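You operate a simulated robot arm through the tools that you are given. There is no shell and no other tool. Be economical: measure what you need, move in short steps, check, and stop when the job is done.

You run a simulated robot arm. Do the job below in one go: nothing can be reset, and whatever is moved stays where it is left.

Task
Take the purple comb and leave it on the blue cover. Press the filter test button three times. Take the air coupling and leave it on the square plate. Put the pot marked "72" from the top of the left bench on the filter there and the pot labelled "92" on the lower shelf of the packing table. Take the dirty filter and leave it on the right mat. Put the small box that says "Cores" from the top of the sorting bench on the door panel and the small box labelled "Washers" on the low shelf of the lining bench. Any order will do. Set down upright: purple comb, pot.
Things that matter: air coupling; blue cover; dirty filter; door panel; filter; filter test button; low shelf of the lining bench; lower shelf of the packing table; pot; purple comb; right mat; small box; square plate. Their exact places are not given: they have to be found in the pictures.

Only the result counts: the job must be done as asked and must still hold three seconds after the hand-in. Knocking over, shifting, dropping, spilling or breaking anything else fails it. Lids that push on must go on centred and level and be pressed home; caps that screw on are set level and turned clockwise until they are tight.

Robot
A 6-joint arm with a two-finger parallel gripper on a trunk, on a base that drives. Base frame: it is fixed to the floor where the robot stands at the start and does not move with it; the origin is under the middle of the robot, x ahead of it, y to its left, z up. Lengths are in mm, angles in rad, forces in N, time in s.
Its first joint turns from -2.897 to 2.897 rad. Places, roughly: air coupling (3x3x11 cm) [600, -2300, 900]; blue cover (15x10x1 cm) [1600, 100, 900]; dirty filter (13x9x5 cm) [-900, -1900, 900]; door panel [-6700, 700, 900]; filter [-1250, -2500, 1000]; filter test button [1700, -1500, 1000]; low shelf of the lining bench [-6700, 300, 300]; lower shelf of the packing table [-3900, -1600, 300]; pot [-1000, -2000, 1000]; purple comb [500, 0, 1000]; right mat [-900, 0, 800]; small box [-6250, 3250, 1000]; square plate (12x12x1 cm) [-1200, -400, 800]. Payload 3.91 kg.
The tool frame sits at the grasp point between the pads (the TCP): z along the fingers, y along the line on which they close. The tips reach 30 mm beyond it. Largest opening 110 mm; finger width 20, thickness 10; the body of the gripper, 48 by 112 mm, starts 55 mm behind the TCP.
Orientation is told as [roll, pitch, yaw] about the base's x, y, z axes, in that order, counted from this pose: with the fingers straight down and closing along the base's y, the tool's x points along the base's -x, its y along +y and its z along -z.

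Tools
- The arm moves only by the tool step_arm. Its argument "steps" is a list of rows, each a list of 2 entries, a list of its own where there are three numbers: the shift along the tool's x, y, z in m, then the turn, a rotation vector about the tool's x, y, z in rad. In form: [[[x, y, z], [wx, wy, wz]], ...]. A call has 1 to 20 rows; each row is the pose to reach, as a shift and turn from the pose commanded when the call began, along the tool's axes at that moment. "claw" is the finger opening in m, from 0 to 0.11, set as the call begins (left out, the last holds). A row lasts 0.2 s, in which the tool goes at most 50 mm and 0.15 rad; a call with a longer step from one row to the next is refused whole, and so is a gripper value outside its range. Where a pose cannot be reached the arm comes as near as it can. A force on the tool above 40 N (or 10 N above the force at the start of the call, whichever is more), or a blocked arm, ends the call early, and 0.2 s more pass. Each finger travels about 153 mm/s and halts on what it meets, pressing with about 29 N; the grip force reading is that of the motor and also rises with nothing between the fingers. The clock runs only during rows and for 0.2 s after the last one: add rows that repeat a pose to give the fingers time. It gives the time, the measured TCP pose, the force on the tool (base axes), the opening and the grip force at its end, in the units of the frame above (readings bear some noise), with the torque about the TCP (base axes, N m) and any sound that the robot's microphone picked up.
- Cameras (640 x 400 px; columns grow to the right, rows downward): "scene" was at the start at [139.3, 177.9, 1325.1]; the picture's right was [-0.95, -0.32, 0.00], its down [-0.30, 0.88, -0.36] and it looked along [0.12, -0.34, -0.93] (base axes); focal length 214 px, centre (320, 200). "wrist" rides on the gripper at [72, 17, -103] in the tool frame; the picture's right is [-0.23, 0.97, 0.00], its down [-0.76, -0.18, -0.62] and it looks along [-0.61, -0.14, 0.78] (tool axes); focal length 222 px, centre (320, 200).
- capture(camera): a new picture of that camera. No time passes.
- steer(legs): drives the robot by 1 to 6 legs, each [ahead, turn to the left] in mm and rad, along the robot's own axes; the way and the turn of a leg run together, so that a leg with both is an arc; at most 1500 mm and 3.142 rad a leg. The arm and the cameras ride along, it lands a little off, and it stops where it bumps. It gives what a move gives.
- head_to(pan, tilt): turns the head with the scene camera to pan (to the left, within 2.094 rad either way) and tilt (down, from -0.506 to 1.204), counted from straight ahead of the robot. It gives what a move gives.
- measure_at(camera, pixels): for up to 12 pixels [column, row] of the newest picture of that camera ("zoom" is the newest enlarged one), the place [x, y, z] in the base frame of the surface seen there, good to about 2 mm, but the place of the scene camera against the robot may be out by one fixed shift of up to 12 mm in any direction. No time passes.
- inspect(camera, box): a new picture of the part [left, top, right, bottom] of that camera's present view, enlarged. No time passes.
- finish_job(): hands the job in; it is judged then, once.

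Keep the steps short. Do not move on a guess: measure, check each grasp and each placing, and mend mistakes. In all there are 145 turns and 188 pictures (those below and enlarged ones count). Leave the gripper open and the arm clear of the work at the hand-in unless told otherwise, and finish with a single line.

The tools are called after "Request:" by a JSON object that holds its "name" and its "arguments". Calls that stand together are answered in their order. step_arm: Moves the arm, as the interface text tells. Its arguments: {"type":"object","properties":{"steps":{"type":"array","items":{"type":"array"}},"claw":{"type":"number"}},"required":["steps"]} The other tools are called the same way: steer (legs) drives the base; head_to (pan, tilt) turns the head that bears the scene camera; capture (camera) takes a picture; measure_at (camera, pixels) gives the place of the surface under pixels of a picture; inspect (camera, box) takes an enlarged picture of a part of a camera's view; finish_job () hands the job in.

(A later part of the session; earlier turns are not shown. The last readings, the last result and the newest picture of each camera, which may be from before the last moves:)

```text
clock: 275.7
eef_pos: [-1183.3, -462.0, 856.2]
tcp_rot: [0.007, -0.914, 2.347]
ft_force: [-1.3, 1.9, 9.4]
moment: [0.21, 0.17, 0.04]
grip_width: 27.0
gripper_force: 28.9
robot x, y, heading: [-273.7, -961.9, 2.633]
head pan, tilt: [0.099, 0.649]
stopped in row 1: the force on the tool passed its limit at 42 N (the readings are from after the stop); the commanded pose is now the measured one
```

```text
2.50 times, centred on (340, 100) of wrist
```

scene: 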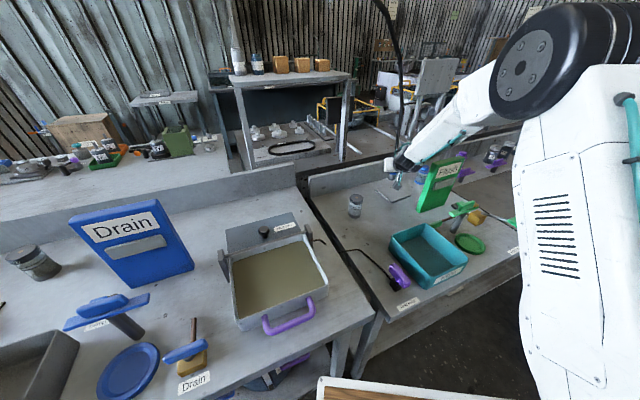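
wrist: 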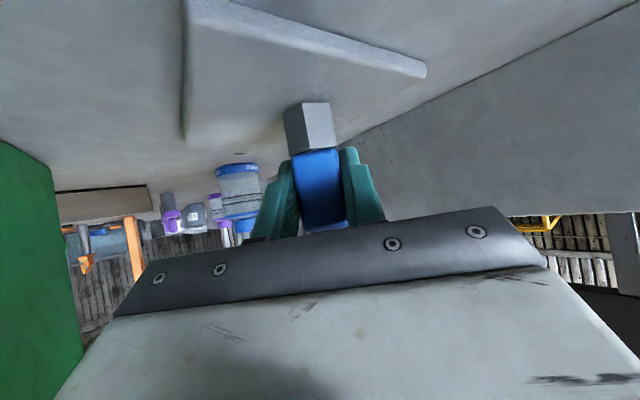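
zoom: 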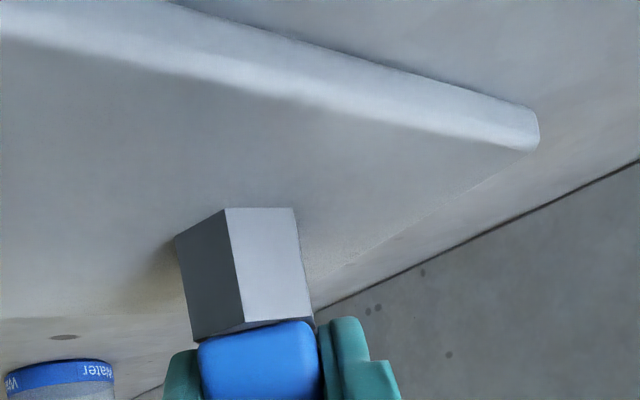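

Contact on the plate. I open to 55 mm and retract along the tool axis.

Request:
{"name": "step_arm", "arguments": {"steps": [[[0, 0, 0], [0, 0, 0]], [[0, 0, 0], [0, 0, 0]], [[0, 0, -0.015], [0, 0, 0]], [[0, 0, -0.04], [0, 0, 0]], [[0, 0, -0.08], [0, 0, 0]], [[0, 0, -0.12], [0, 0, 0]]], "claw": 0.055}}

Request:
{"name": "capture", "arguments": {"camera": "wrist"}}

Request:
{"name": "inspect", "arguments": {"camera": "scene", "box": [350, 110, 500, 240]}}

```text
clock: 277.1
eef_pos: [-1113.5, -529.3, 925.2]
tcp_rot: [0.004, -0.912, 2.348]
ft_force: [0.7, 0.3, -0.1]
moment: [0.03, 0.01, -0.01]
grip_width: 54.7
gripper_force: 0.0
robot x, y, heading: [-274.5, -956.4, 2.637]
head pan, tilt: [0.099, 0.649]
```

```text
83 pictures are left
```

wrist: 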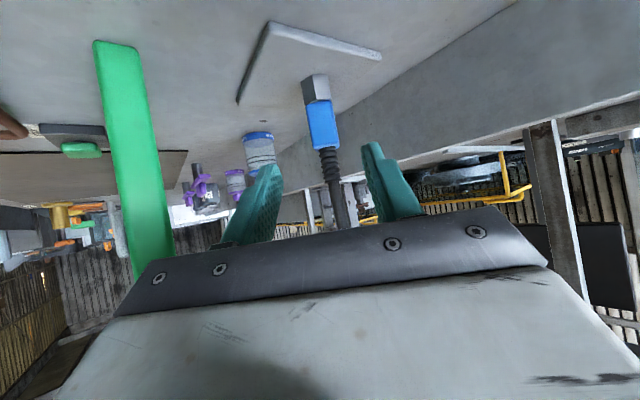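

```text
3.08 times, centred on (425, 175) of scene
```

zoom: 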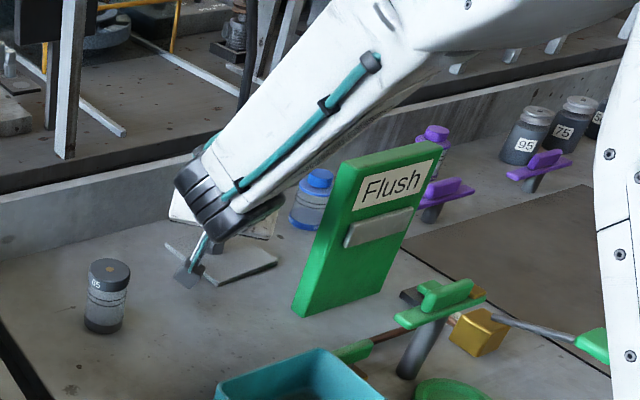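

The coupling stands on the square plate. I rise 240 mm and bring the tool back to vertical.

Request:
{"name": "step_arm", "arguments": {"steps": [[[-0.036, 0, -0.028], [0, 0, 0]], [[-0.072, 0, -0.056], [0, 0, 0]], [[-0.108, 0, -0.084], [0, 0, 0]], [[-0.144, 0, -0.112], [0, 0, 0]], [[-0.18, 0, -0.14], [0, 0, 0]], [[-0.19, 0, -0.147], [0, 0.14, 0]], [[-0.19, 0, -0.147], [0, 0.28, 0]], [[-0.19, 0, -0.147], [0, 0.42, 0]], [[-0.19, 0, -0.147], [0, 0.56, 0]], [[-0.19, 0, -0.147], [0, 0.7, 0]], [[-0.19, 0, -0.147], [0, 0.84, 0]], [[-0.19, 0, -0.147], [0, 0.912, 0]], [[-0.19, 0, -0.147], [0, 0.912, 0]], [[-0.19, 0, -0.147], [0, 0.912, 0]]]}}

Request:
{"name": "inspect", "arguments": {"camera": "scene", "box": [350, 110, 500, 240]}}

```text
clock: 280.1
eef_pos: [-1115.0, -529.1, 1167.8]
tcp_rot: [0.003, 0.001, 2.352]
ft_force: [-0.2, 0.1, -0.5]
moment: [0.02, 0.01, 0.03]
grip_width: 55.0
gripper_force: 0.1
robot x, y, heading: [-273.6, -961.2, 2.634]
head pan, tilt: [0.099, 0.649]
```

```text
3.08 times, centred on (425, 175) of scene
```

zoom: 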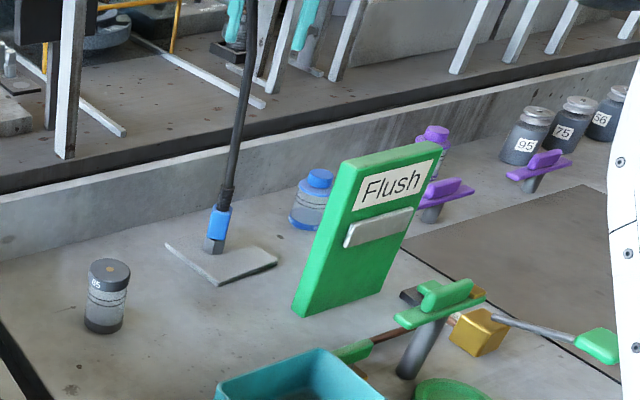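

Request:
{"name": "measure_at", "arguments": {"camera": "scene", "pixels": [[75, 225], [165, 205], [100, 270], [30, 262], [240, 245], [100, 310], [350, 100], [200, 320]]}}

Request:
{"name": "steer", "arguments": {"legs": [[0, -1.063], [-940, 0]]}}

Request:
{"name": "head_to", "arguments": {"pan": 1.6, "tilt": 0.7}}

Request:
{"name": "capture", "arguments": {"camera": "scene"}}

```text
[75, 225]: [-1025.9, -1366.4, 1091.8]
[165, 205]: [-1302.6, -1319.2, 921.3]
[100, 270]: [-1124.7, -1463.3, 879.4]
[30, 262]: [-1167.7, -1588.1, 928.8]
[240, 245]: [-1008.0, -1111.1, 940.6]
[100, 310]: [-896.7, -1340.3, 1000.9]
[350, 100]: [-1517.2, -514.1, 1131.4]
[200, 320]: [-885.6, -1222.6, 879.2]
```

```text
clock: 287.7
eef_pos: [-303.0, -955.1, 1167.4]
tcp_rot: [0.002, 0.003, 1.271]
ft_force: [-0.1, 0.4, 0.2]
moment: [0.0, 0.0, -0.03]
grip_width: 54.9
gripper_force: 0.0
robot x, y, heading: [-285.0, -1894.7, 1.558]
head pan, tilt: [0.099, 0.649]
```

```text
clock: 289.3
eef_pos: [-303.2, -954.3, 1168.4]
tcp_rot: [0.004, 0.0, 1.272]
ft_force: [-1.1, -0.4, 0.4]
moment: [-0.01, 0.01, 0.0]
grip_width: 55.0
gripper_force: 0.1
robot x, y, heading: [-285.4, -1899.9, 1.553]
head pan, tilt: [1.6, 0.7]
```

```text
80 pictures are left
```

scene: 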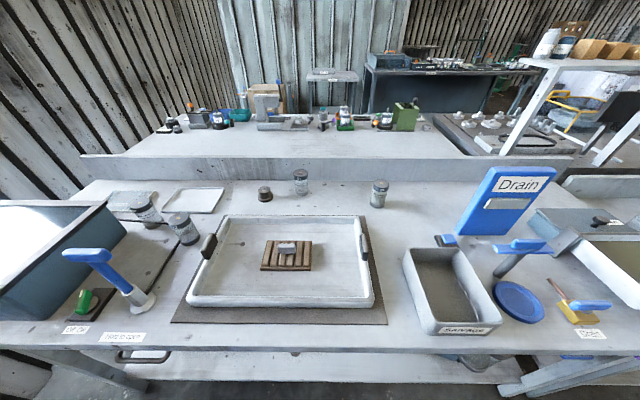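

Request:
{"name": "inspect", "arguments": {"camera": "scene", "box": [90, 160, 410, 330]}}

Request:
{"name": "inspect", "arguments": {"camera": "scene", "box": [100, 165, 240, 255]}}

Request:
{"name": "measure_at", "arguments": {"camera": "scene", "pixels": [[286, 247], [262, 268], [311, 268], [312, 242], [266, 242], [285, 258], [184, 216], [147, 195], [379, 183], [301, 172], [200, 200], [130, 200]]}}

```text
2.00 times, centred on (250, 245) of scene
```

zoom: 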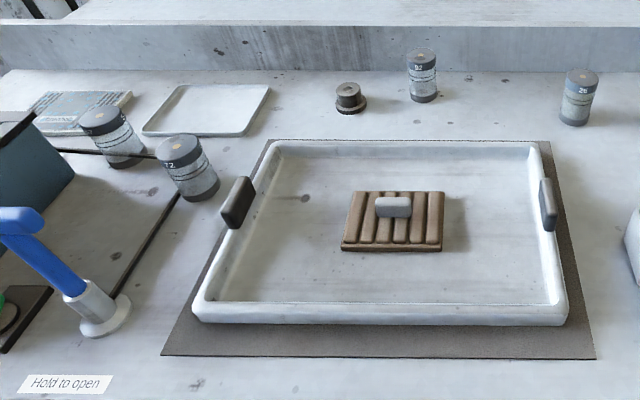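

```text
4.44 times, centred on (170, 210) of scene
```

zoom: 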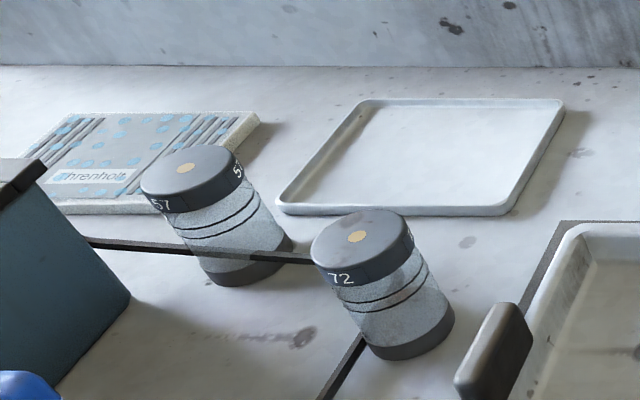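

```text
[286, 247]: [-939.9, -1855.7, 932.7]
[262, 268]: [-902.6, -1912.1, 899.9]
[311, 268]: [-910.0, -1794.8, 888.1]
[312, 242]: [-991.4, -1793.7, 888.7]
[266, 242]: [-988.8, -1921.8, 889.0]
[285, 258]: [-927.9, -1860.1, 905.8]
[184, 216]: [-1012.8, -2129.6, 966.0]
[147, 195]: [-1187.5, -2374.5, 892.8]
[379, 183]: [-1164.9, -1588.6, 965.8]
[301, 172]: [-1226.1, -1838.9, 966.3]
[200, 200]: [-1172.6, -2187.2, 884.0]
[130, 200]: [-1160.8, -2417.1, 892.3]
```

Pot "72" is at (−1013, −2130), pot "92" at (−1226, −1839); the filter is the spotted panel at the back left. First the dirty filter: I raise the arm, turn to face the bench and back up.

Request:
{"name": "step_arm", "arguments": {"steps": [[[0, 0, -0.03], [0, 0, 0]], [[0, 0, -0.05], [0, 0, 0]], [[0, 0, -0.05], [0, 0, 0]]]}}

Request:
{"name": "steer", "arguments": {"legs": [[0, 1.588], [-145, 0]]}}

Request:
{"name": "capture", "arguments": {"camera": "wrist"}}

```text
clock: 290.1
eef_pos: [-304.5, -954.2, 1217.9]
tcp_rot: [0.004, 0.002, 1.271]
ft_force: [0.5, 0.4, -0.1]
moment: [0.01, 0.02, 0.02]
grip_width: 55.0
gripper_force: 0.1
robot x, y, heading: [-291.7, -1900.4, 1.556]
head pan, tilt: [1.6, 0.7]
```

```text
clock: 295.4
eef_pos: [-1085.2, -1947.3, 1218.4]
tcp_rot: [0.005, 0.003, 2.877]
ft_force: [-0.6, -0.4, -1.4]
moment: [0.01, -0.01, 0.02]
grip_width: 55.2
gripper_force: 0.0
robot x, y, heading: [-142.6, -1896.8, -3.12]
head pan, tilt: [1.6, 0.7]
```

```text
77 pictures are left
```

wrist: 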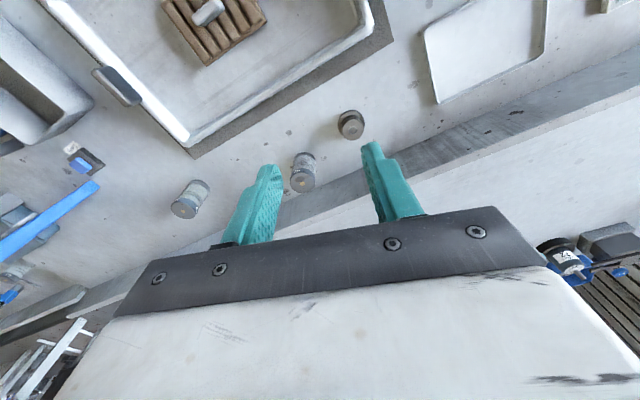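

Request:
{"name": "measure_at", "arguments": {"camera": "wrist", "pixels": [[207, 12], [200, 5], [215, 18], [220, 5], [197, 20], [230, 30], [303, 158], [190, 188], [300, 180]]}}

Request:
{"name": "step_arm", "arguments": {"steps": [[[0.022, -0.025, 0.02], [0, 0, -0.05]], [[0.045, -0.05, 0.04], [0, 0, -0.106]], [[0.067, -0.074, 0.06], [0, 0, -0.16]], [[0.09, -0.099, 0.08], [0, 0, -0.212]], [[0.1116, -0.1234, 0.1], [0, 0, -0.265]], [[0.1116, -0.1234, 0.1], [0, 0, -0.265]]]}}

Request:
{"name": "capture", "arguments": {"camera": "wrist"}}

```text
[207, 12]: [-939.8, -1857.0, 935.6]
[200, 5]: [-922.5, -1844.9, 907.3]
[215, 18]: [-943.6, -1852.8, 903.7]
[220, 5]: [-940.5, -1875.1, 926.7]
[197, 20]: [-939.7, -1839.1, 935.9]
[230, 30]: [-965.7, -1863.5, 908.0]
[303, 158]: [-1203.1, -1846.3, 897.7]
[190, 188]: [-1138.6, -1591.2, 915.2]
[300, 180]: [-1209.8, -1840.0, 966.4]
```

```text
clock: 296.8
eef_pos: [-945.7, -1855.9, 1118.1]
tcp_rot: [0.003, 0.001, -3.14]
ft_force: [-0.3, 0.5, 0.6]
moment: [-0.02, 0.06, 0.01]
grip_width: 55.0
gripper_force: 0.1
robot x, y, heading: [-139.2, -1901.1, -3.126]
head pan, tilt: [1.6, 0.7]
```

```text
76 pictures are left
```

wrist: 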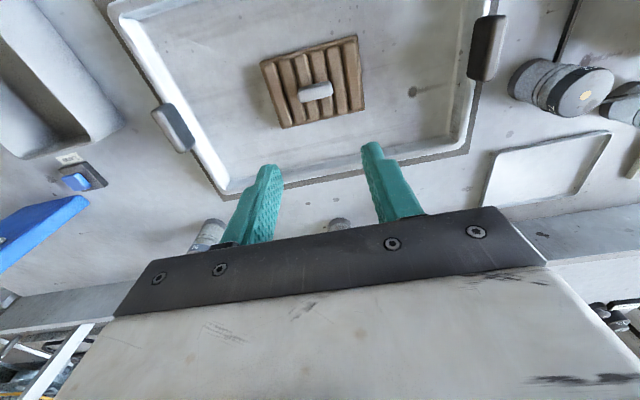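

Request:
{"name": "inspect", "arguments": {"camera": "wrist", "box": [240, 20, 380, 140]}}

Request:
{"name": "measure_at", "arguments": {"camera": "wrist", "pixels": [[302, 90], [316, 85], [331, 88], [318, 96], [315, 100], [267, 65], [286, 124], [358, 40], [362, 108]]}}

```text
3.33 times, centred on (310, 80) of wrist
```

zoom: 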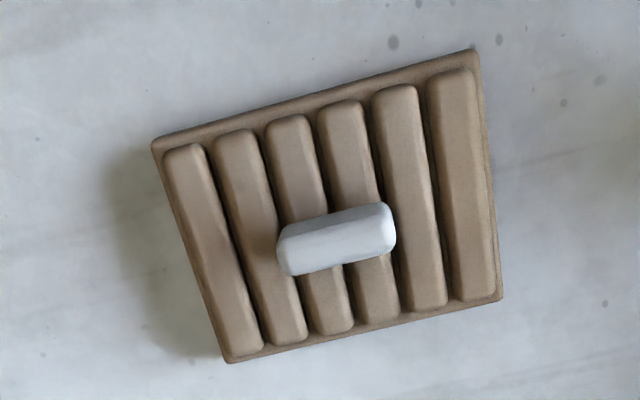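

```text
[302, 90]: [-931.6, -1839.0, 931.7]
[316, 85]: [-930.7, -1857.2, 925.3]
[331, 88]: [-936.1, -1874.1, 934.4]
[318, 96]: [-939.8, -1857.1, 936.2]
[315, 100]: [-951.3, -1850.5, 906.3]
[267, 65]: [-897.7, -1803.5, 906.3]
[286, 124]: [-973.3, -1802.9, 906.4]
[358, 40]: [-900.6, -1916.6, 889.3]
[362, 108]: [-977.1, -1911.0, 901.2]
```

Handle centre (−938, −1857), 44 mm long in y, top z 936. I descend to TCP z 940 and grip it.

Request:
{"name": "step_arm", "arguments": {"steps": [[[0.008, 0.001, 0.045], [0, 0, 0]], [[0.008, 0.001, 0.09], [0, 0, 0]], [[0.008, 0.001, 0.13], [0, 0, 0]], [[0.008, 0.001, 0.16], [0, 0, 0]], [[0.008, 0.001, 0.178], [0, 0, 0]], [[0.008, 0.001, 0.178], [0, 0, 0]]], "claw": 0.068}}

Request:
{"name": "step_arm", "arguments": {"steps": [[[0, 0, 0], [0, 0, 0]], [[0, 0, 0], [0, 0, 0]], [[0, 0, 0], [0, 0, 0]], [[0, 0, -0.002], [0, 0, 0]], [[0, 0, -0.006], [0, 0, 0]], [[0, 0, -0.012], [0, 0, 0]], [[0, 0, -0.02], [0, 0, 0]]], "claw": 0.0}}

Request:
{"name": "capture", "arguments": {"camera": "wrist"}}

```text
clock: 298.1
eef_pos: [-937.8, -1860.6, 941.1]
tcp_rot: [0.004, 0.0, -3.14]
ft_force: [-0.7, 0.4, -0.2]
moment: [0.03, 0.02, -0.01]
grip_width: 68.2
gripper_force: 0.0
robot x, y, heading: [-141.8, -1894.4, -3.128]
head pan, tilt: [1.6, 0.7]
```

```text
clock: 299.8
eef_pos: [-937.7, -1858.9, 960.7]
tcp_rot: [0.003, 0.0, -3.139]
ft_force: [0.0, 0.3, -1.0]
moment: [-0.01, -0.03, -0.04]
grip_width: 43.3
gripper_force: 29.3
robot x, y, heading: [-143.7, -1899.5, -3.124]
head pan, tilt: [1.6, 0.7]
```

```text
74 pictures are left
```

wrist: 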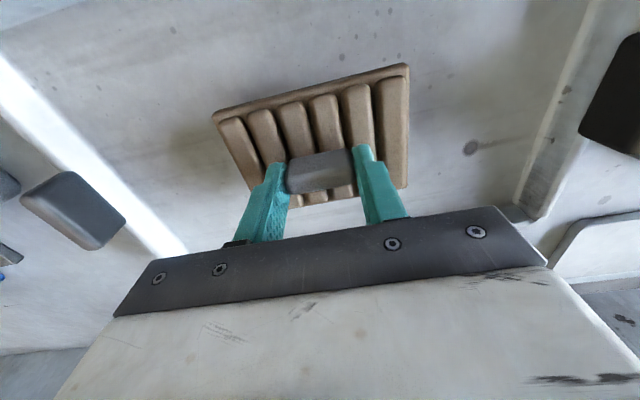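

Held. I lift gently to z ≈ 1190.

Request:
{"name": "step_arm", "arguments": {"steps": [[[0, 0, -0.01], [0, 0, 0]], [[0, 0, -0.025], [0, 0, 0]], [[0, 0, -0.045], [0, 0, 0]], [[0, 0, -0.065], [0, 0, 0]], [[0, 0, -0.085], [0, 0, 0]], [[0, 0, -0.105], [0, 0, 0]], [[0, 0, -0.125], [0, 0, 0]], [[0, 0, -0.145], [0, 0, 0]], [[0, 0, -0.165], [0, 0, 0]], [[0, 0, -0.185], [0, 0, 0]], [[0, 0, -0.205], [0, 0, 0]], [[0, 0, -0.225], [0, 0, 0]], [[0, 0, -0.235], [0, 0, 0]], [[0, 0, -0.235], [0, 0, 0]]]}}

Request:
{"name": "capture", "arguments": {"camera": "wrist"}}

```text
clock: 302.8
eef_pos: [-935.1, -1857.9, 1194.3]
tcp_rot: [0.004, 0.001, -3.141]
ft_force: [-0.2, 0.3, -1.1]
moment: [-0.02, -0.06, 0.02]
grip_width: 43.4
gripper_force: 29.4
robot x, y, heading: [-144.2, -1896.0, -3.125]
head pan, tilt: [1.6, 0.7]
```

```text
73 pictures are left
```

wrist: 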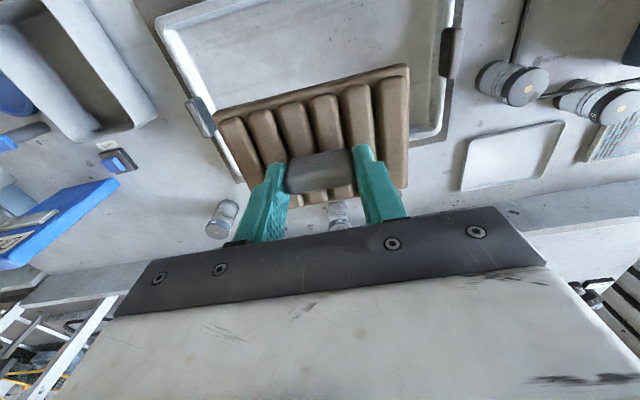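

Request:
{"name": "steer", "arguments": {"legs": [[0, -1.587], [975, 0], [975, 0], [0, 1.571]]}}

Request:
{"name": "head_to", "arguments": {"pan": 0.0, "tilt": 0.75}}

Request:
{"name": "capture", "arguments": {"camera": "scene"}}

Request:
{"name": "capture", "arguments": {"camera": "wrist"}}

```text
clock: 320.2
eef_pos: [-898.1, 129.2, 1195.8]
tcp_rot: [0.003, 0.001, 3.098]
ft_force: [0.1, -0.6, -1.2]
moment: [-0.03, -0.02, 0.0]
grip_width: 42.9
gripper_force: 29.5
robot x, y, heading: [-106.5, 52.8, 3.118]
head pan, tilt: [1.6, 0.7]
```

```text
clock: 321.9
eef_pos: [-897.5, 130.2, 1193.8]
tcp_rot: [0.003, -0.001, 3.1]
ft_force: [0.0, 0.3, -0.9]
moment: [0.01, 0.0, 0.0]
grip_width: 43.1
gripper_force: 29.2
robot x, y, heading: [-107.5, 56.0, 3.117]
head pan, tilt: [0.0, 0.75]
```

```text
72 pictures are left
```

scene: 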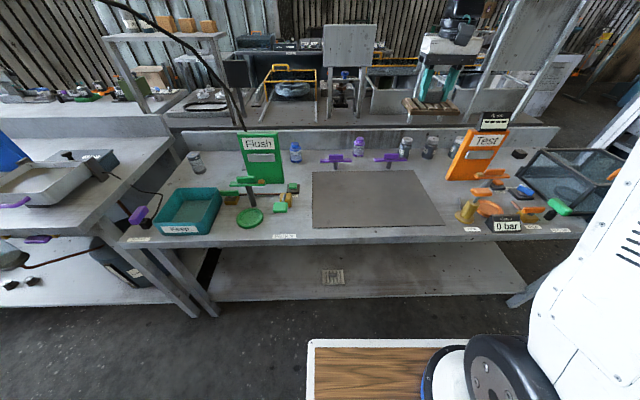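

```text
71 pictures are left
```

wrist: 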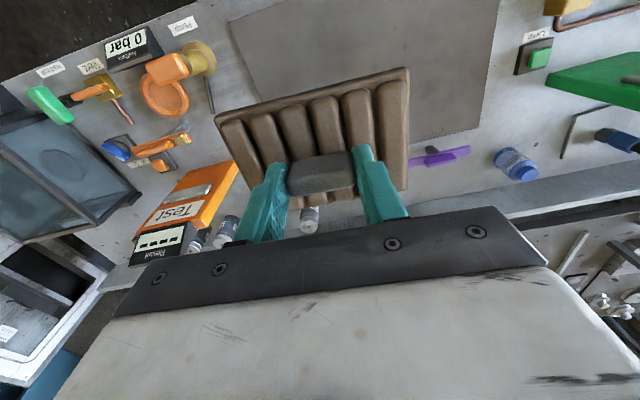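

Request:
{"name": "measure_at", "arguments": {"camera": "scene", "pixels": [[315, 173], [418, 172], [438, 222], [316, 225], [365, 200]]}}

Request:
{"name": "measure_at", "arguments": {"camera": "wrist", "pixels": [[240, 30], [490, 10], [470, 120], [380, 40]]}}

```text
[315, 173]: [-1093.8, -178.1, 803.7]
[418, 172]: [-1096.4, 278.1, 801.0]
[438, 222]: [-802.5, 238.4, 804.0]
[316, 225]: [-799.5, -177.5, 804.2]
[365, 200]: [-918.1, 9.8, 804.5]
```

```text
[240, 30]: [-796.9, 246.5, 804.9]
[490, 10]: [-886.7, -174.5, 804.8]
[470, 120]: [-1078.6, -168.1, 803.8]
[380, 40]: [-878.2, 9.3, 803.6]
```

I bring the filter over the mat at about (−930, 50) and lower it.

Request:
{"name": "step_arm", "arguments": {"steps": [[[-0.007, 0.02, 0], [0, 0, 0]], [[-0.015, 0.041, 0.01], [0, 0, 0]], [[-0.022, 0.062, 0.03], [0, 0, 0]], [[-0.029, 0.081, 0.055], [0, 0, 0]], [[-0.029, 0.081, 0.085], [0, 0, 0]], [[-0.029, 0.081, 0.115], [0, 0, 0]], [[-0.029, 0.081, 0.145], [0, 0, 0]], [[-0.029, 0.081, 0.175], [0, 0, 0]], [[-0.029, 0.081, 0.205], [0, 0, 0]], [[-0.029, 0.081, 0.235], [0, 0, 0]], [[-0.029, 0.081, 0.265], [0, 0, 0]], [[-0.029, 0.081, 0.29], [0, 0, 0]], [[-0.029, 0.081, 0.31], [0, 0, 0]], [[-0.029, 0.081, 0.323], [0, 0, 0]], [[-0.029, 0.081, 0.323], [0, 0, 0]]]}}

Request:
{"name": "step_arm", "arguments": {"steps": [[[0, 0, 0.004], [0, 0, 0]], [[0, 0, 0.008], [0, 0, 0]], [[0, 0, 0.011], [0, 0, 0]], [[0, 0, 0.013], [0, 0, 0]], [[0, 0, 0.013], [0, 0, 0]]]}}

Request:
{"name": "inspect", "arguments": {"camera": "scene", "box": [290, 110, 470, 240]}}

```text
clock: 325.1
eef_pos: [-930.4, 48.5, 873.0]
tcp_rot: [0.004, 0.0, 3.1]
ft_force: [-0.5, 0.1, -1.1]
moment: [0.0, 0.03, -0.01]
grip_width: 43.0
gripper_force: 29.1
robot x, y, heading: [-106.1, 58.1, 3.116]
head pan, tilt: [0.0, 0.75]
```

```text
clock: 326.3
eef_pos: [-929.2, 50.0, 859.0]
tcp_rot: [0.003, -0.001, 3.099]
ft_force: [0.7, 0.0, -0.5]
moment: [0.02, 0.01, 0.01]
grip_width: 43.1
gripper_force: 28.6
robot x, y, heading: [-107.2, 58.1, 3.118]
head pan, tilt: [0.0, 0.75]
```

```text
3.08 times, centred on (380, 175) of scene
```

zoom: 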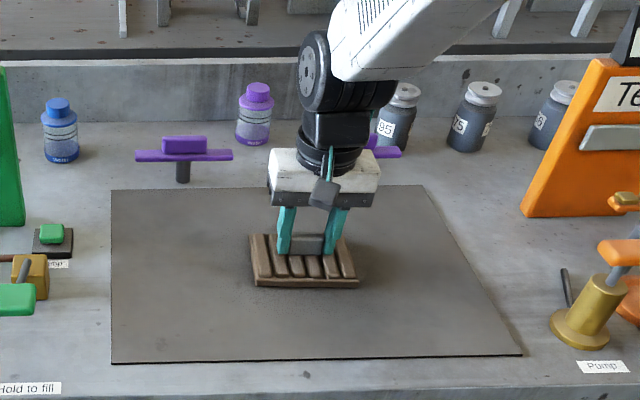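

Nearly down. I lower the last few millimetres until contact.

Request:
{"name": "step_arm", "arguments": {"steps": [[[0, 0, 0.0015], [0, 0, 0]], [[0, 0, 0.003], [0, 0, 0]], [[0, 0, 0.004], [0, 0, 0]], [[0, 0, 0.004], [0, 0, 0]]]}}

```text
clock: 327.3
eef_pos: [-930.1, 48.8, 855.6]
tcp_rot: [0.003, -0.001, 3.101]
ft_force: [0.9, -0.8, 5.8]
moment: [0.29, -0.11, -0.08]
grip_width: 43.3
gripper_force: 29.0
robot x, y, heading: [-106.3, 58.9, 3.112]
head pan, tilt: [0.0, 0.75]
```

Contact (6 N). I open and rise.

Request:
{"name": "step_arm", "arguments": {"steps": [[[0, 0, 0], [0, 0, 0]], [[0, 0, 0], [0, 0, 0]], [[0, 0, -0.02], [0, 0, 0]], [[0, 0, -0.06], [0, 0, 0]], [[0, 0, -0.11], [0, 0, 0]], [[0, 0, -0.16], [0, 0, 0]], [[0, 0, -0.21], [0, 0, 0]], [[0, 0, -0.26], [0, 0, 0]], [[0, 0, -0.31], [0, 0, 0]], [[0, 0, -0.34], [0, 0, 0]]], "claw": 0.07}}

Request:
{"name": "capture", "arguments": {"camera": "scene"}}

```text
clock: 329.5
eef_pos: [-929.2, 51.2, 1192.9]
tcp_rot: [0.004, 0.003, 3.099]
ft_force: [0.4, -0.3, 0.2]
moment: [0.0, -0.03, 0.01]
grip_width: 70.1
gripper_force: 0.0
robot x, y, heading: [-106.8, 58.8, 3.118]
head pan, tilt: [0.0, 0.75]
```

```text
69 pictures are left
```

scene: 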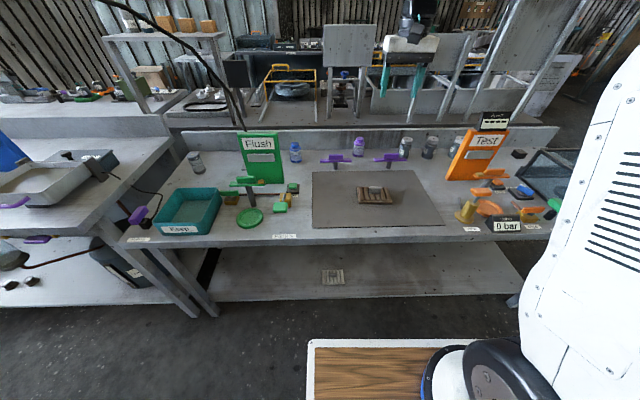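

The dirty filter is on the mat. Next pot 72: I drive back to the left bench.

Request:
{"name": "steer", "arguments": {"legs": [[0, -1.587], [-1105, 0], [-1105, 0], [0, 1.611]]}}

Request:
{"name": "head_to", "arguments": {"pan": 0.1, "tilt": 0.75}}

Request:
{"name": "capture", "arguments": {"camera": "scene"}}

Request:
{"name": "capture", "arguments": {"camera": "wrist"}}

```text
clock: 348.3
eef_pos: [-1015.1, -2203.3, 1194.1]
tcp_rot: [0.003, -0.001, 3.129]
ft_force: [0.9, 1.1, 0.3]
moment: [0.0, -0.03, -0.01]
grip_width: 70.1
gripper_force: 0.1
robot x, y, heading: [-192.0, -2174.2, -3.139]
head pan, tilt: [0.0, 0.75]
```

```text
clock: 348.9
eef_pos: [-1015.2, -2204.3, 1193.7]
tcp_rot: [0.004, -0.001, 3.128]
ft_force: [-0.9, -1.2, -0.2]
moment: [0.03, -0.01, -0.02]
grip_width: 70.0
gripper_force: 0.1
robot x, y, heading: [-192.3, -2171.0, -3.134]
head pan, tilt: [0.099, 0.75]
```

```text
68 pictures are left
```

scene: 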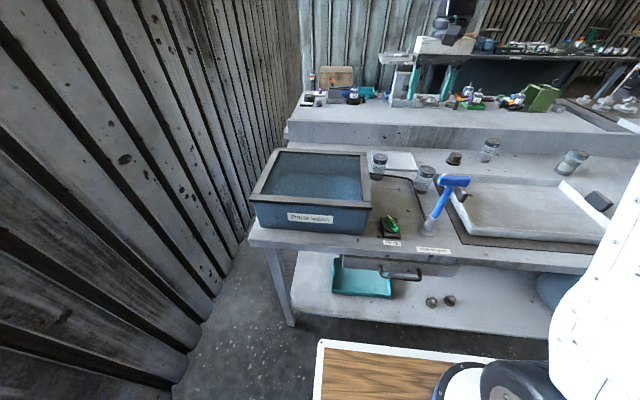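

```text
67 pictures are left
```

wrist: 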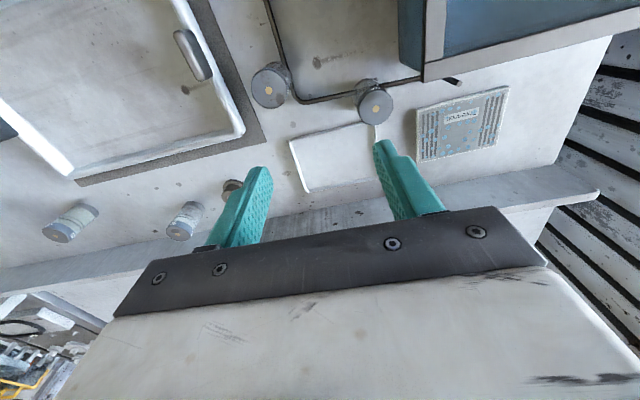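

Request:
{"name": "measure_at", "arguments": {"camera": "wrist", "pixels": [[267, 92], [258, 82], [275, 104], [285, 78], [376, 107], [462, 122], [420, 105], [505, 90], [425, 158], [495, 140], [345, 160], [320, 150]]}}

Request:
{"name": "inspect", "arguments": {"camera": "wrist", "box": [240, 50, 520, 210]}}

```text
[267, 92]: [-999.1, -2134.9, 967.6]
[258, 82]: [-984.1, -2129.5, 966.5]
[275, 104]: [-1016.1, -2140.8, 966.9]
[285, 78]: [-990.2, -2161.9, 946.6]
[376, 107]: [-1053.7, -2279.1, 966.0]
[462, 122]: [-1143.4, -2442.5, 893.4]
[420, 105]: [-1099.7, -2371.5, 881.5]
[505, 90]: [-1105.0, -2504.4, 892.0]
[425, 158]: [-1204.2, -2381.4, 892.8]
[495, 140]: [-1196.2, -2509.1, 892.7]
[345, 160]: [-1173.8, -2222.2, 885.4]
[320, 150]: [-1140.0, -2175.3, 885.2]
```

```text
2.29 times, centred on (380, 130) of wrist
```

zoom: 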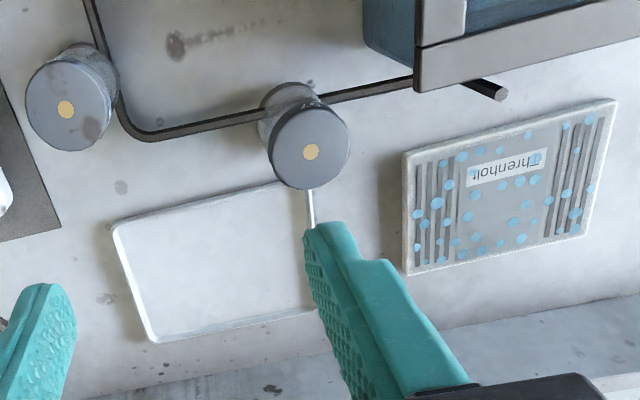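

Pot 72: cap centre ≈ (−1003, −2137), z 880–967, about 50 mm wide. The filter: centre ≈ (−1152, −2443), top z 893. I go down over the pot.

Request:
{"name": "step_arm", "arguments": {"steps": [[[0.006, -0.034, 0.0], [0, 0, 0]], [[0.012, -0.067, 0.02], [0, 0, 0]], [[0.012, -0.067, 0.065], [0, 0, 0]], [[0.012, -0.067, 0.11], [0, 0, 0]], [[0.012, -0.067, 0.15], [0, 0, 0]], [[0.012, -0.067, 0.15], [0, 0, 0]]], "claw": 0.085}}

Request:
{"name": "capture", "arguments": {"camera": "wrist"}}

```text
clock: 350.4
eef_pos: [-1002.3, -2140.6, 1045.0]
tcp_rot: [0.003, 0.0, 3.13]
ft_force: [-0.6, 0.8, 0.8]
moment: [-0.02, 0.02, 0.0]
grip_width: 84.7
gripper_force: 0.1
robot x, y, heading: [-192.0, -2176.3, -3.139]
head pan, tilt: [0.099, 0.75]
```

```text
65 pictures are left
```

wrist: 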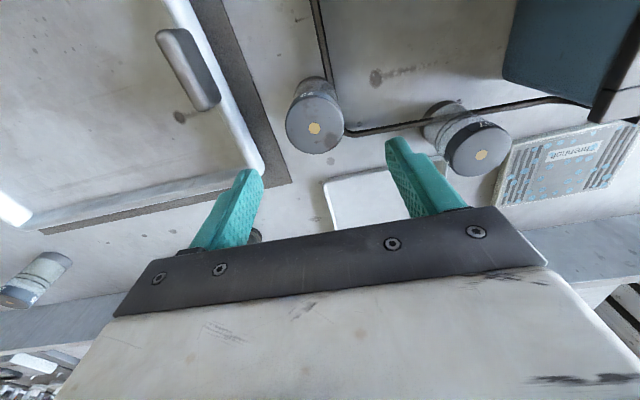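

Request:
{"name": "measure_at", "arguments": {"camera": "wrist", "pixels": [[314, 128], [290, 120], [337, 130], [313, 105], [315, 148], [250, 160], [260, 185]]}}

```text
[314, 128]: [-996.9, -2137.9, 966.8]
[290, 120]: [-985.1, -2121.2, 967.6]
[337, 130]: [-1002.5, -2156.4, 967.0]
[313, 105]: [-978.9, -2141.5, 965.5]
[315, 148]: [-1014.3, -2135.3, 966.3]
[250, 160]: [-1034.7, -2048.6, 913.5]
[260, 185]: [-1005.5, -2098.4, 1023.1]
```

Request:
{"name": "step_arm", "arguments": {"steps": [[[0.005, -0.002, 0.04], [0, 0, 0]], [[0.005, -0.002, 0.08], [0, 0, 0]], [[0.005, -0.002, 0.11], [0, 0, 0]], [[0.005, -0.002, 0.122], [0, 0, 0]], [[0.005, -0.002, 0.122], [0, 0, 0]]]}}

Request:
{"name": "step_arm", "arguments": {"steps": [[[0, 0, 0], [0, 0, 0]], [[0, 0, 0], [0, 0, 0]], [[0, 0, 0], [0, 0, 0]], [[0, 0, -0.002], [0, 0, 0]], [[0, 0, -0.006], [0, 0, 0]], [[0, 0, -0.012], [0, 0, 0]], [[0, 0, -0.02], [0, 0, 0]]], "claw": 0.0}}

Request:
{"name": "capture", "arguments": {"camera": "wrist"}}

```text
clock: 351.6
eef_pos: [-996.9, -2137.7, 921.1]
tcp_rot: [0.002, 0.002, 3.129]
ft_force: [-0.5, -0.9, -0.8]
moment: [0.0, -0.02, 0.03]
grip_width: 85.0
gripper_force: 0.0
robot x, y, heading: [-193.1, -2175.4, -3.136]
head pan, tilt: [0.099, 0.75]
```

```text
clock: 353.1
eef_pos: [-997.6, -2136.6, 943.1]
tcp_rot: [0.002, -0.001, 3.13]
ft_force: [0.2, -0.5, -2.8]
moment: [0.0, 0.03, 0.01]
grip_width: 49.8
gripper_force: 29.1
robot x, y, heading: [-192.4, -2173.5, -3.135]
head pan, tilt: [0.099, 0.75]
```

```text
64 pictures are left
```

wrist: 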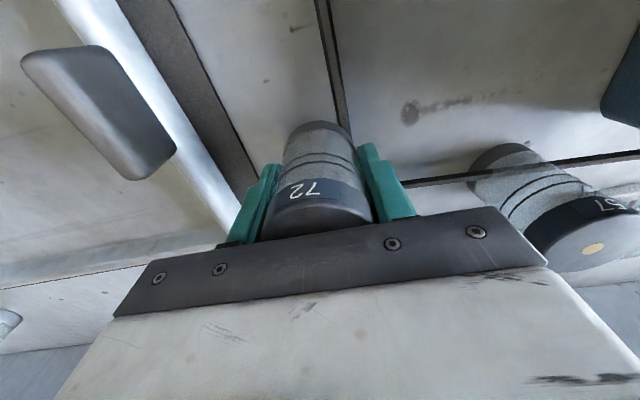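

Pot 72 is held. I lift it over pot 57's height and carry it to above the filter.

Request:
{"name": "step_arm", "arguments": {"steps": [[[0, 0, -0.01], [0, 0, 0]], [[0, 0, -0.03], [0, 0, 0]], [[0, 0, -0.055], [0, 0, 0]], [[0, 0, -0.08], [0, 0, 0]], [[0, 0, -0.105], [0, 0, 0]], [[0, 0, -0.125], [0, 0, 0]], [[0, 0, -0.135], [0, 0, 0]], [[-0.01, 0.019, -0.135], [0, 0, 0]], [[-0.026, 0.05, -0.135], [0, 0, 0]], [[-0.044, 0.085, -0.135], [0, 0, 0]], [[-0.062, 0.12, -0.135], [0, 0, 0]], [[-0.081, 0.155, -0.135], [0, 0, 0]], [[-0.099, 0.19, -0.135], [0, 0, 0]], [[-0.117, 0.225, -0.135], [0, 0, 0]], [[-0.135, 0.26, -0.135], [0, 0, 0]], [[-0.149, 0.287, -0.135], [0, 0, 0]], [[-0.158, 0.303, -0.135], [0, 0, 0]], [[-0.158, 0.303, -0.135], [0, 0, 0]]]}}

Request:
{"name": "capture", "arguments": {"camera": "wrist"}}

Request:
{"name": "inspect", "arguments": {"camera": "scene", "box": [330, 60, 490, 190]}}

```text
clock: 356.9
eef_pos: [-1159.0, -2439.5, 1078.8]
tcp_rot: [0.002, 0.001, 3.127]
ft_force: [-0.1, 0.1, -3.0]
moment: [0.03, -0.01, 0.0]
grip_width: 49.5
gripper_force: 29.3
robot x, y, heading: [-191.8, -2173.9, -3.136]
head pan, tilt: [0.099, 0.75]
```

```text
63 pictures are left
```

wrist: 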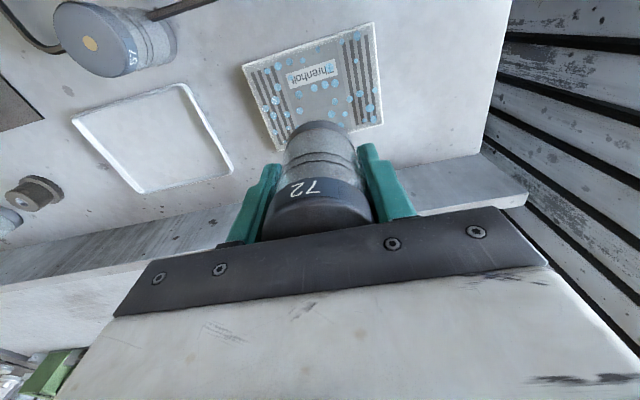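

```text
3.08 times, centred on (410, 125) of scene
```

zoom: 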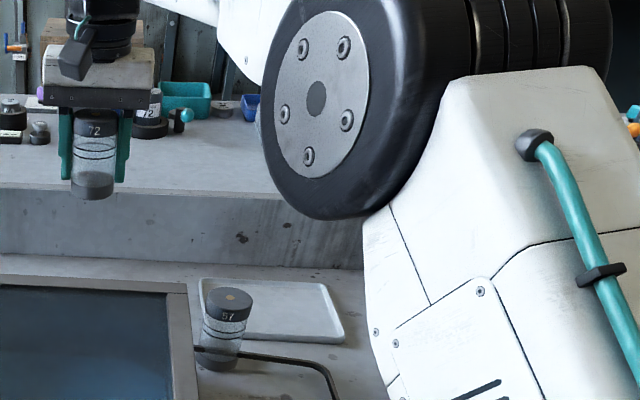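

Request:
{"name": "measure_at", "arguments": {"camera": "wrist", "pixels": [[248, 70], [370, 27], [378, 120], [275, 145], [315, 80]]}}

```text
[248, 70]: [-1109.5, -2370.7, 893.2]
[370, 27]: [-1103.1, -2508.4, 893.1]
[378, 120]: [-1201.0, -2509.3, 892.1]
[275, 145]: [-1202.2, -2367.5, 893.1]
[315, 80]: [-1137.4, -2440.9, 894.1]
```

Filter centre (−1154, −2439): I'm over it. I descend to z ≈ 940 and then feel for contact.

Request:
{"name": "step_arm", "arguments": {"steps": [[[0.004, 0, 0.01], [0, 0, 0]], [[0.004, 0, 0.035], [0, 0, 0]], [[0.004, 0, 0.065], [0, 0, 0]], [[0.004, 0, 0.095], [0, 0, 0]], [[0.004, 0, 0.12], [0, 0, 0]], [[0.004, 0, 0.134], [0, 0, 0]], [[0.004, 0, 0.138], [0, 0, 0]], [[0.004, 0, 0.138], [0, 0, 0]]]}}

Request:
{"name": "step_arm", "arguments": {"steps": [[[0, 0, 0.0015], [0, 0, 0]], [[0, 0, 0.003], [0, 0, 0]], [[0, 0, 0.004], [0, 0, 0]], [[0, 0, 0.004], [0, 0, 0]]]}}

```text
clock: 358.8
eef_pos: [-1154.9, -2437.7, 938.8]
tcp_rot: [0.003, 0.0, 3.13]
ft_force: [0.8, -0.3, -2.9]
moment: [0.01, 0.02, 0.01]
grip_width: 49.2
gripper_force: 29.3
robot x, y, heading: [-191.3, -2172.0, -3.14]
head pan, tilt: [0.099, 0.75]
```

```text
clock: 359.8
eef_pos: [-1156.2, -2436.4, 936.3]
tcp_rot: [0.002, -0.003, 3.128]
ft_force: [-1.0, -4.0, 9.1]
moment: [-0.01, -0.03, -0.03]
grip_width: 49.4
gripper_force: 29.7
robot x, y, heading: [-193.2, -2169.3, -3.138]
head pan, tilt: [0.099, 0.75]
```

Contact (9 N). I open and rise.

Request:
{"name": "step_arm", "arguments": {"steps": [[[0, 0, 0], [0, 0, 0]], [[0, 0, 0], [0, 0, 0]], [[0, 0, -0.02], [0, 0, 0]], [[0, 0, -0.06], [0, 0, 0]], [[0, 0, -0.11], [0, 0, 0]], [[0, 0, -0.16], [0, 0, 0]], [[0, 0, -0.21], [0, 0, 0]], [[0, 0, -0.25], [0, 0, 0]], [[0, 0, -0.25], [0, 0, 0]]], "claw": 0.08}}

Request:
{"name": "capture", "arguments": {"camera": "wrist"}}

```text
clock: 361.8
eef_pos: [-1152.0, -2434.0, 1184.9]
tcp_rot: [0.002, 0.001, 3.131]
ft_force: [0.5, -0.8, -0.2]
moment: [0.02, 0.06, -0.02]
grip_width: 80.1
gripper_force: 0.1
out of reach, approached as far as the arm can: row 8, 9
robot x, y, heading: [-194.7, -2175.6, -3.135]
head pan, tilt: [0.099, 0.75]
```

```text
61 pictures are left
```

wrist: 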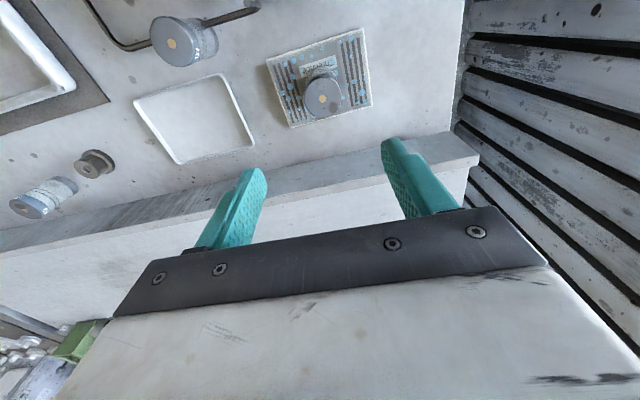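

Pot 72 stands on the filter. Pot 92 at about (−1215, −1842) is within reach: I swing over to it at z 1100.

Request:
{"name": "step_arm", "arguments": {"steps": [[[0, 0, 0.04], [0, 0, 0]], [[0, 0, 0.085], [0, 0, 0]], [[-0.003, -0.042, 0.085], [0, 0, 0]], [[-0.006, -0.084, 0.085], [0, 0, 0]], [[-0.009, -0.126, 0.085], [0, 0, 0]], [[-0.012, -0.168, 0.085], [0, 0, 0]], [[-0.015, -0.21, 0.085], [0, 0, 0]], [[-0.018, -0.252, 0.085], [0, 0, 0]], [[-0.021, -0.294, 0.085], [0, 0, 0]], [[-0.024, -0.336, 0.085], [0, 0, 0]], [[-0.027, -0.378, 0.085], [0, 0, 0]], [[-0.03, -0.42, 0.085], [0, 0, 0]], [[-0.033, -0.462, 0.085], [0, 0, 0]], [[-0.036, -0.504, 0.085], [0, 0, 0]], [[-0.038, -0.546, 0.085], [0, 0, 0]], [[-0.038, -0.589, 0.085], [0, 0, 0]], [[-0.038, -0.589, 0.085], [0, 0, 0]]]}}

Request:
{"name": "capture", "arguments": {"camera": "wrist"}}

```text
clock: 365.4
eef_pos: [-1181.3, -1844.7, 1095.6]
tcp_rot: [0.003, 0.0, 3.129]
ft_force: [-0.4, -0.5, -0.2]
moment: [-0.03, 0.02, -0.01]
grip_width: 79.8
gripper_force: 0.0
robot x, y, heading: [-187.4, -2172.9, -3.136]
head pan, tilt: [0.099, 0.75]
```

```text
60 pictures are left
```

wrist: 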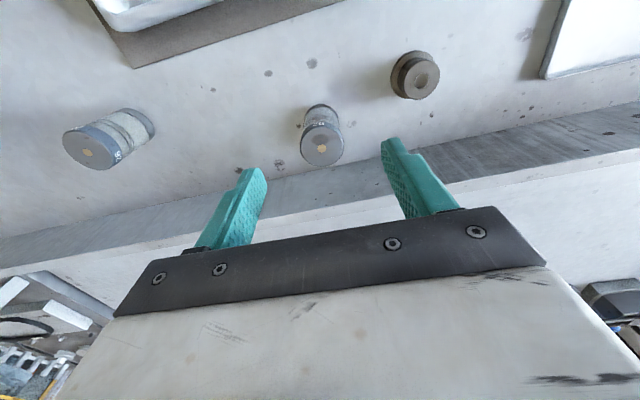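

Request:
{"name": "measure_at", "arguments": {"camera": "wrist", "pixels": [[322, 148], [305, 143], [340, 150], [322, 132], [324, 162], [200, 220], [330, 185]]}}

Request:
{"name": "inspect", "arguments": {"camera": "wrist", "box": [270, 90, 370, 180]}}

```text
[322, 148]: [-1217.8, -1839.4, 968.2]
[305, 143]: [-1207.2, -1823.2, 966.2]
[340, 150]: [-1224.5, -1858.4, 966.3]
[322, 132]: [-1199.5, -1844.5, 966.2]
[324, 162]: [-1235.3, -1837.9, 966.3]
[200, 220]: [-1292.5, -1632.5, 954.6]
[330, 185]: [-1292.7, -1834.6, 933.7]
```

```text
4.44 times, centred on (320, 135) of wrist
```

zoom: 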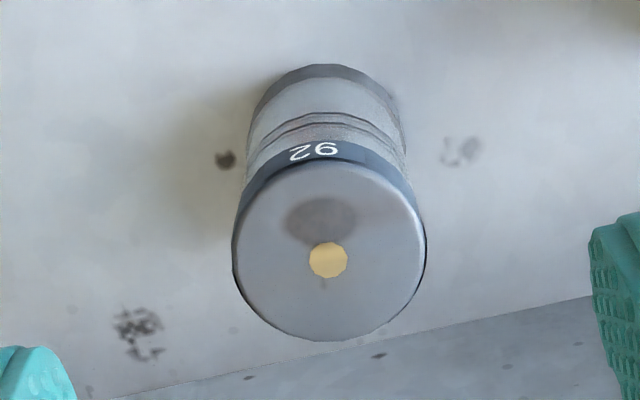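

Pot 92 confirmed at (−1217, −1840). I descend and grip.

Request:
{"name": "step_arm", "arguments": {"steps": [[[-0.036, -0.005, 0.01], [0, 0, 0]], [[-0.036, -0.005, 0.055], [0, 0, 0]], [[-0.036, -0.005, 0.1], [0, 0, 0]], [[-0.036, -0.005, 0.14], [0, 0, 0]], [[-0.036, -0.005, 0.165], [0, 0, 0]], [[-0.036, -0.005, 0.173], [0, 0, 0]], [[-0.036, -0.005, 0.173], [0, 0, 0]]]}}

Request:
{"name": "step_arm", "arguments": {"steps": [[[0, 0, 0], [0, 0, 0]], [[0, 0, 0], [0, 0, 0]], [[0, 0, 0], [0, 0, 0]], [[0, 0, -0.002], [0, 0, 0]], [[0, 0, -0.006], [0, 0, 0]], [[0, 0, -0.012], [0, 0, 0]], [[0, 0, -0.02], [0, 0, 0]]], "claw": 0.0}}

Request:
{"name": "capture", "arguments": {"camera": "wrist"}}

```text
clock: 366.9
eef_pos: [-1222.8, -1837.6, 923.0]
tcp_rot: [0.003, 0.001, 3.128]
ft_force: [0.0, -0.1, -1.0]
moment: [-0.04, -0.03, -0.01]
grip_width: 80.0
gripper_force: 0.1
out of reach, approached as far as the arm can: row 1, 2, 3, 5, 6, 7
robot x, y, heading: [-191.7, -2173.9, -3.134]
head pan, tilt: [0.099, 0.75]
```

```text
clock: 368.6
eef_pos: [-1223.2, -1837.2, 941.8]
tcp_rot: [0.003, 0.001, 3.13]
ft_force: [-0.3, 0.1, -2.4]
moment: [0.01, 0.02, 0.02]
grip_width: 49.7
gripper_force: 28.5
robot x, y, heading: [-187.5, -2171.0, -3.134]
head pan, tilt: [0.099, 0.75]
```

```text
58 pictures are left
```

wrist: 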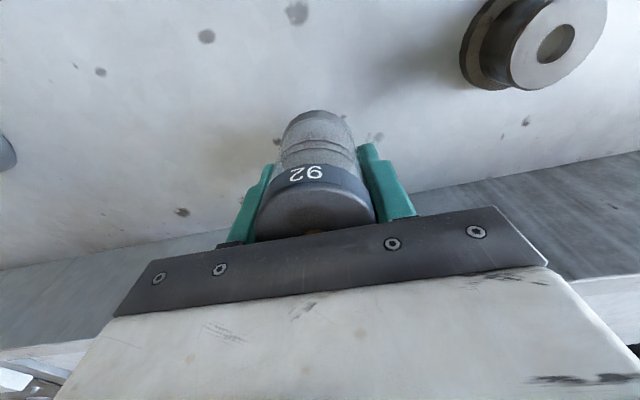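

Pot 92 is held. I lift it clear and bring it closer to the robot for the drive.

Request:
{"name": "step_arm", "arguments": {"steps": [[[0, 0, -0.015], [0, 0, 0]], [[0, 0, -0.04], [0, 0, 0]], [[0, 0, -0.065], [0, 0, 0]], [[0, 0, -0.09], [0, 0, 0]], [[0.01, 0.005, -0.11], [0, 0, 0]], [[0.03, 0.015, -0.125], [0, 0, 0]], [[0.06, 0.03, -0.14], [0, 0, 0]], [[0.09, 0.045, -0.155], [0, 0, 0]], [[0.12, 0.06, -0.17], [0, 0, 0]], [[0.15, 0.075, -0.185], [0, 0, 0]], [[0.18, 0.09, -0.2], [0, 0, 0]], [[0.21, 0.105, -0.21], [0, 0, 0]], [[0.223, 0.113, -0.215], [0, 0, 0]], [[0.223, 0.113, -0.215], [0, 0, 0]]]}}

Request:
{"name": "steer", "arguments": {"legs": [[0, -1.577], [1270, 0], [1270, 0], [1260, 0]]}}

Request:
{"name": "head_to", "arguments": {"pan": 1.4, "tilt": 0.35}}

Request:
{"name": "capture", "arguments": {"camera": "scene"}}

```text
clock: 371.6
eef_pos: [-1003.2, -1952.4, 1158.9]
tcp_rot: [0.006, 0.0, 3.13]
ft_force: [-0.6, -0.3, -2.7]
moment: [0.02, 0.03, 0.01]
grip_width: 49.5
gripper_force: 29.1
out of reach, approached as far as the arm can: row 1, 2, 3, 4, 5
robot x, y, heading: [-191.6, -2171.4, -3.136]
head pan, tilt: [0.099, 0.75]
```

```text
clock: 393.6
eef_pos: [-37.3, 2411.6, 1158.9]
tcp_rot: [0.005, 0.0, 1.579]
ft_force: [0.8, 0.1, -2.1]
moment: [0.01, -0.02, 0.0]
grip_width: 49.3
gripper_force: 29.1
robot x, y, heading: [-242.4, 1594.5, 1.594]
head pan, tilt: [0.099, 0.75]
```

```text
clock: 395.1
eef_pos: [-38.0, 2412.0, 1158.3]
tcp_rot: [0.004, 0.0, 1.578]
ft_force: [0.9, 0.7, -2.3]
moment: [0.05, 0.0, 0.02]
grip_width: 49.2
gripper_force: 29.3
robot x, y, heading: [-245.2, 1591.3, 1.59]
head pan, tilt: [1.4, 0.351]
```

```text
57 pictures are left
```

scene: 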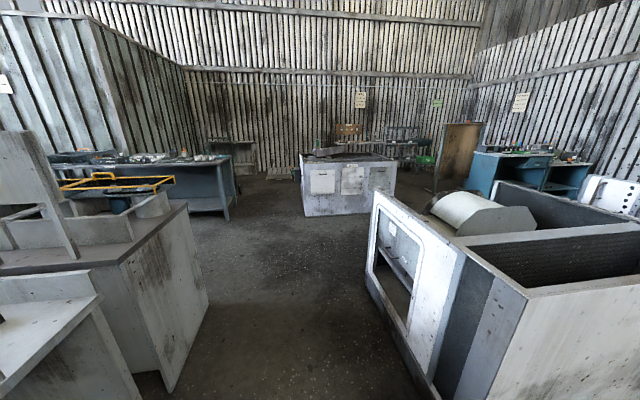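

Request:
{"name": "inspect", "arguments": {"camera": "scene", "box": [20, 80, 400, 260]}}

Request:
{"name": "measure_at", "arguments": {"camera": "scene", "pixels": [[228, 218], [205, 160], [120, 165], [60, 155], [345, 200], [390, 180], [205, 300], [380, 280], [470, 170], [275, 175], [150, 210], [560, 160]]}}

```text
1.68 times, centred on (210, 170) of scene
```

zoom: 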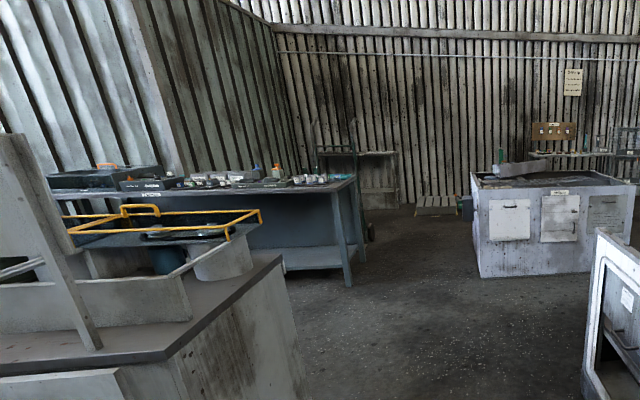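

```text
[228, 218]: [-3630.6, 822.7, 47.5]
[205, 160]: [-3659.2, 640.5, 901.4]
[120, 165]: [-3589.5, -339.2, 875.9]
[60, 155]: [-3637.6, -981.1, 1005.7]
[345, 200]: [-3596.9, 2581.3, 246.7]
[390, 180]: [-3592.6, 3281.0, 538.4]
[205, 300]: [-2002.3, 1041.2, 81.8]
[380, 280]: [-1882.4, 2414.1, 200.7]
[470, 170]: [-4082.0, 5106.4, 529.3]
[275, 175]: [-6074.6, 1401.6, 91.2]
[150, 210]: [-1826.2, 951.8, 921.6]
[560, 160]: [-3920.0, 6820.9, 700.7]
```

Request:
{"name": "steer", "arguments": {"legs": [[0, 1.55], [1280, 0], [1280, 0], [0, 1.571]]}}

Request:
{"name": "head_to", "arguments": {"pan": -0.4, "tilt": 0.4}}

Request:
{"name": "capture", "arguments": {"camera": "scene"}}

```text
clock: 415.2
eef_pos: [-3063.2, 831.3, 1158.6]
tcp_rot: [0.003, -0.001, -1.624]
ft_force: [-0.7, 0.2, -3.7]
moment: [-0.02, 0.04, 0.05]
grip_width: 49.0
gripper_force: 28.6
robot x, y, heading: [-2810.5, 1637.2, -1.602]
head pan, tilt: [1.4, 0.351]
```

```text
clock: 417.0
eef_pos: [-3063.4, 832.7, 1158.0]
tcp_rot: [0.004, 0.0, -1.625]
ft_force: [-0.3, -0.1, -2.3]
moment: [0.02, -0.01, 0.02]
grip_width: 49.2
gripper_force: 29.1
robot x, y, heading: [-2806.0, 1636.2, -1.604]
head pan, tilt: [-0.4, 0.4]
```

```text
55 pictures are left
```

scene: 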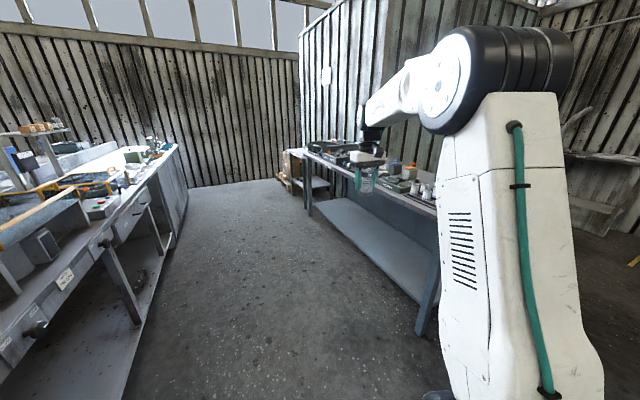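

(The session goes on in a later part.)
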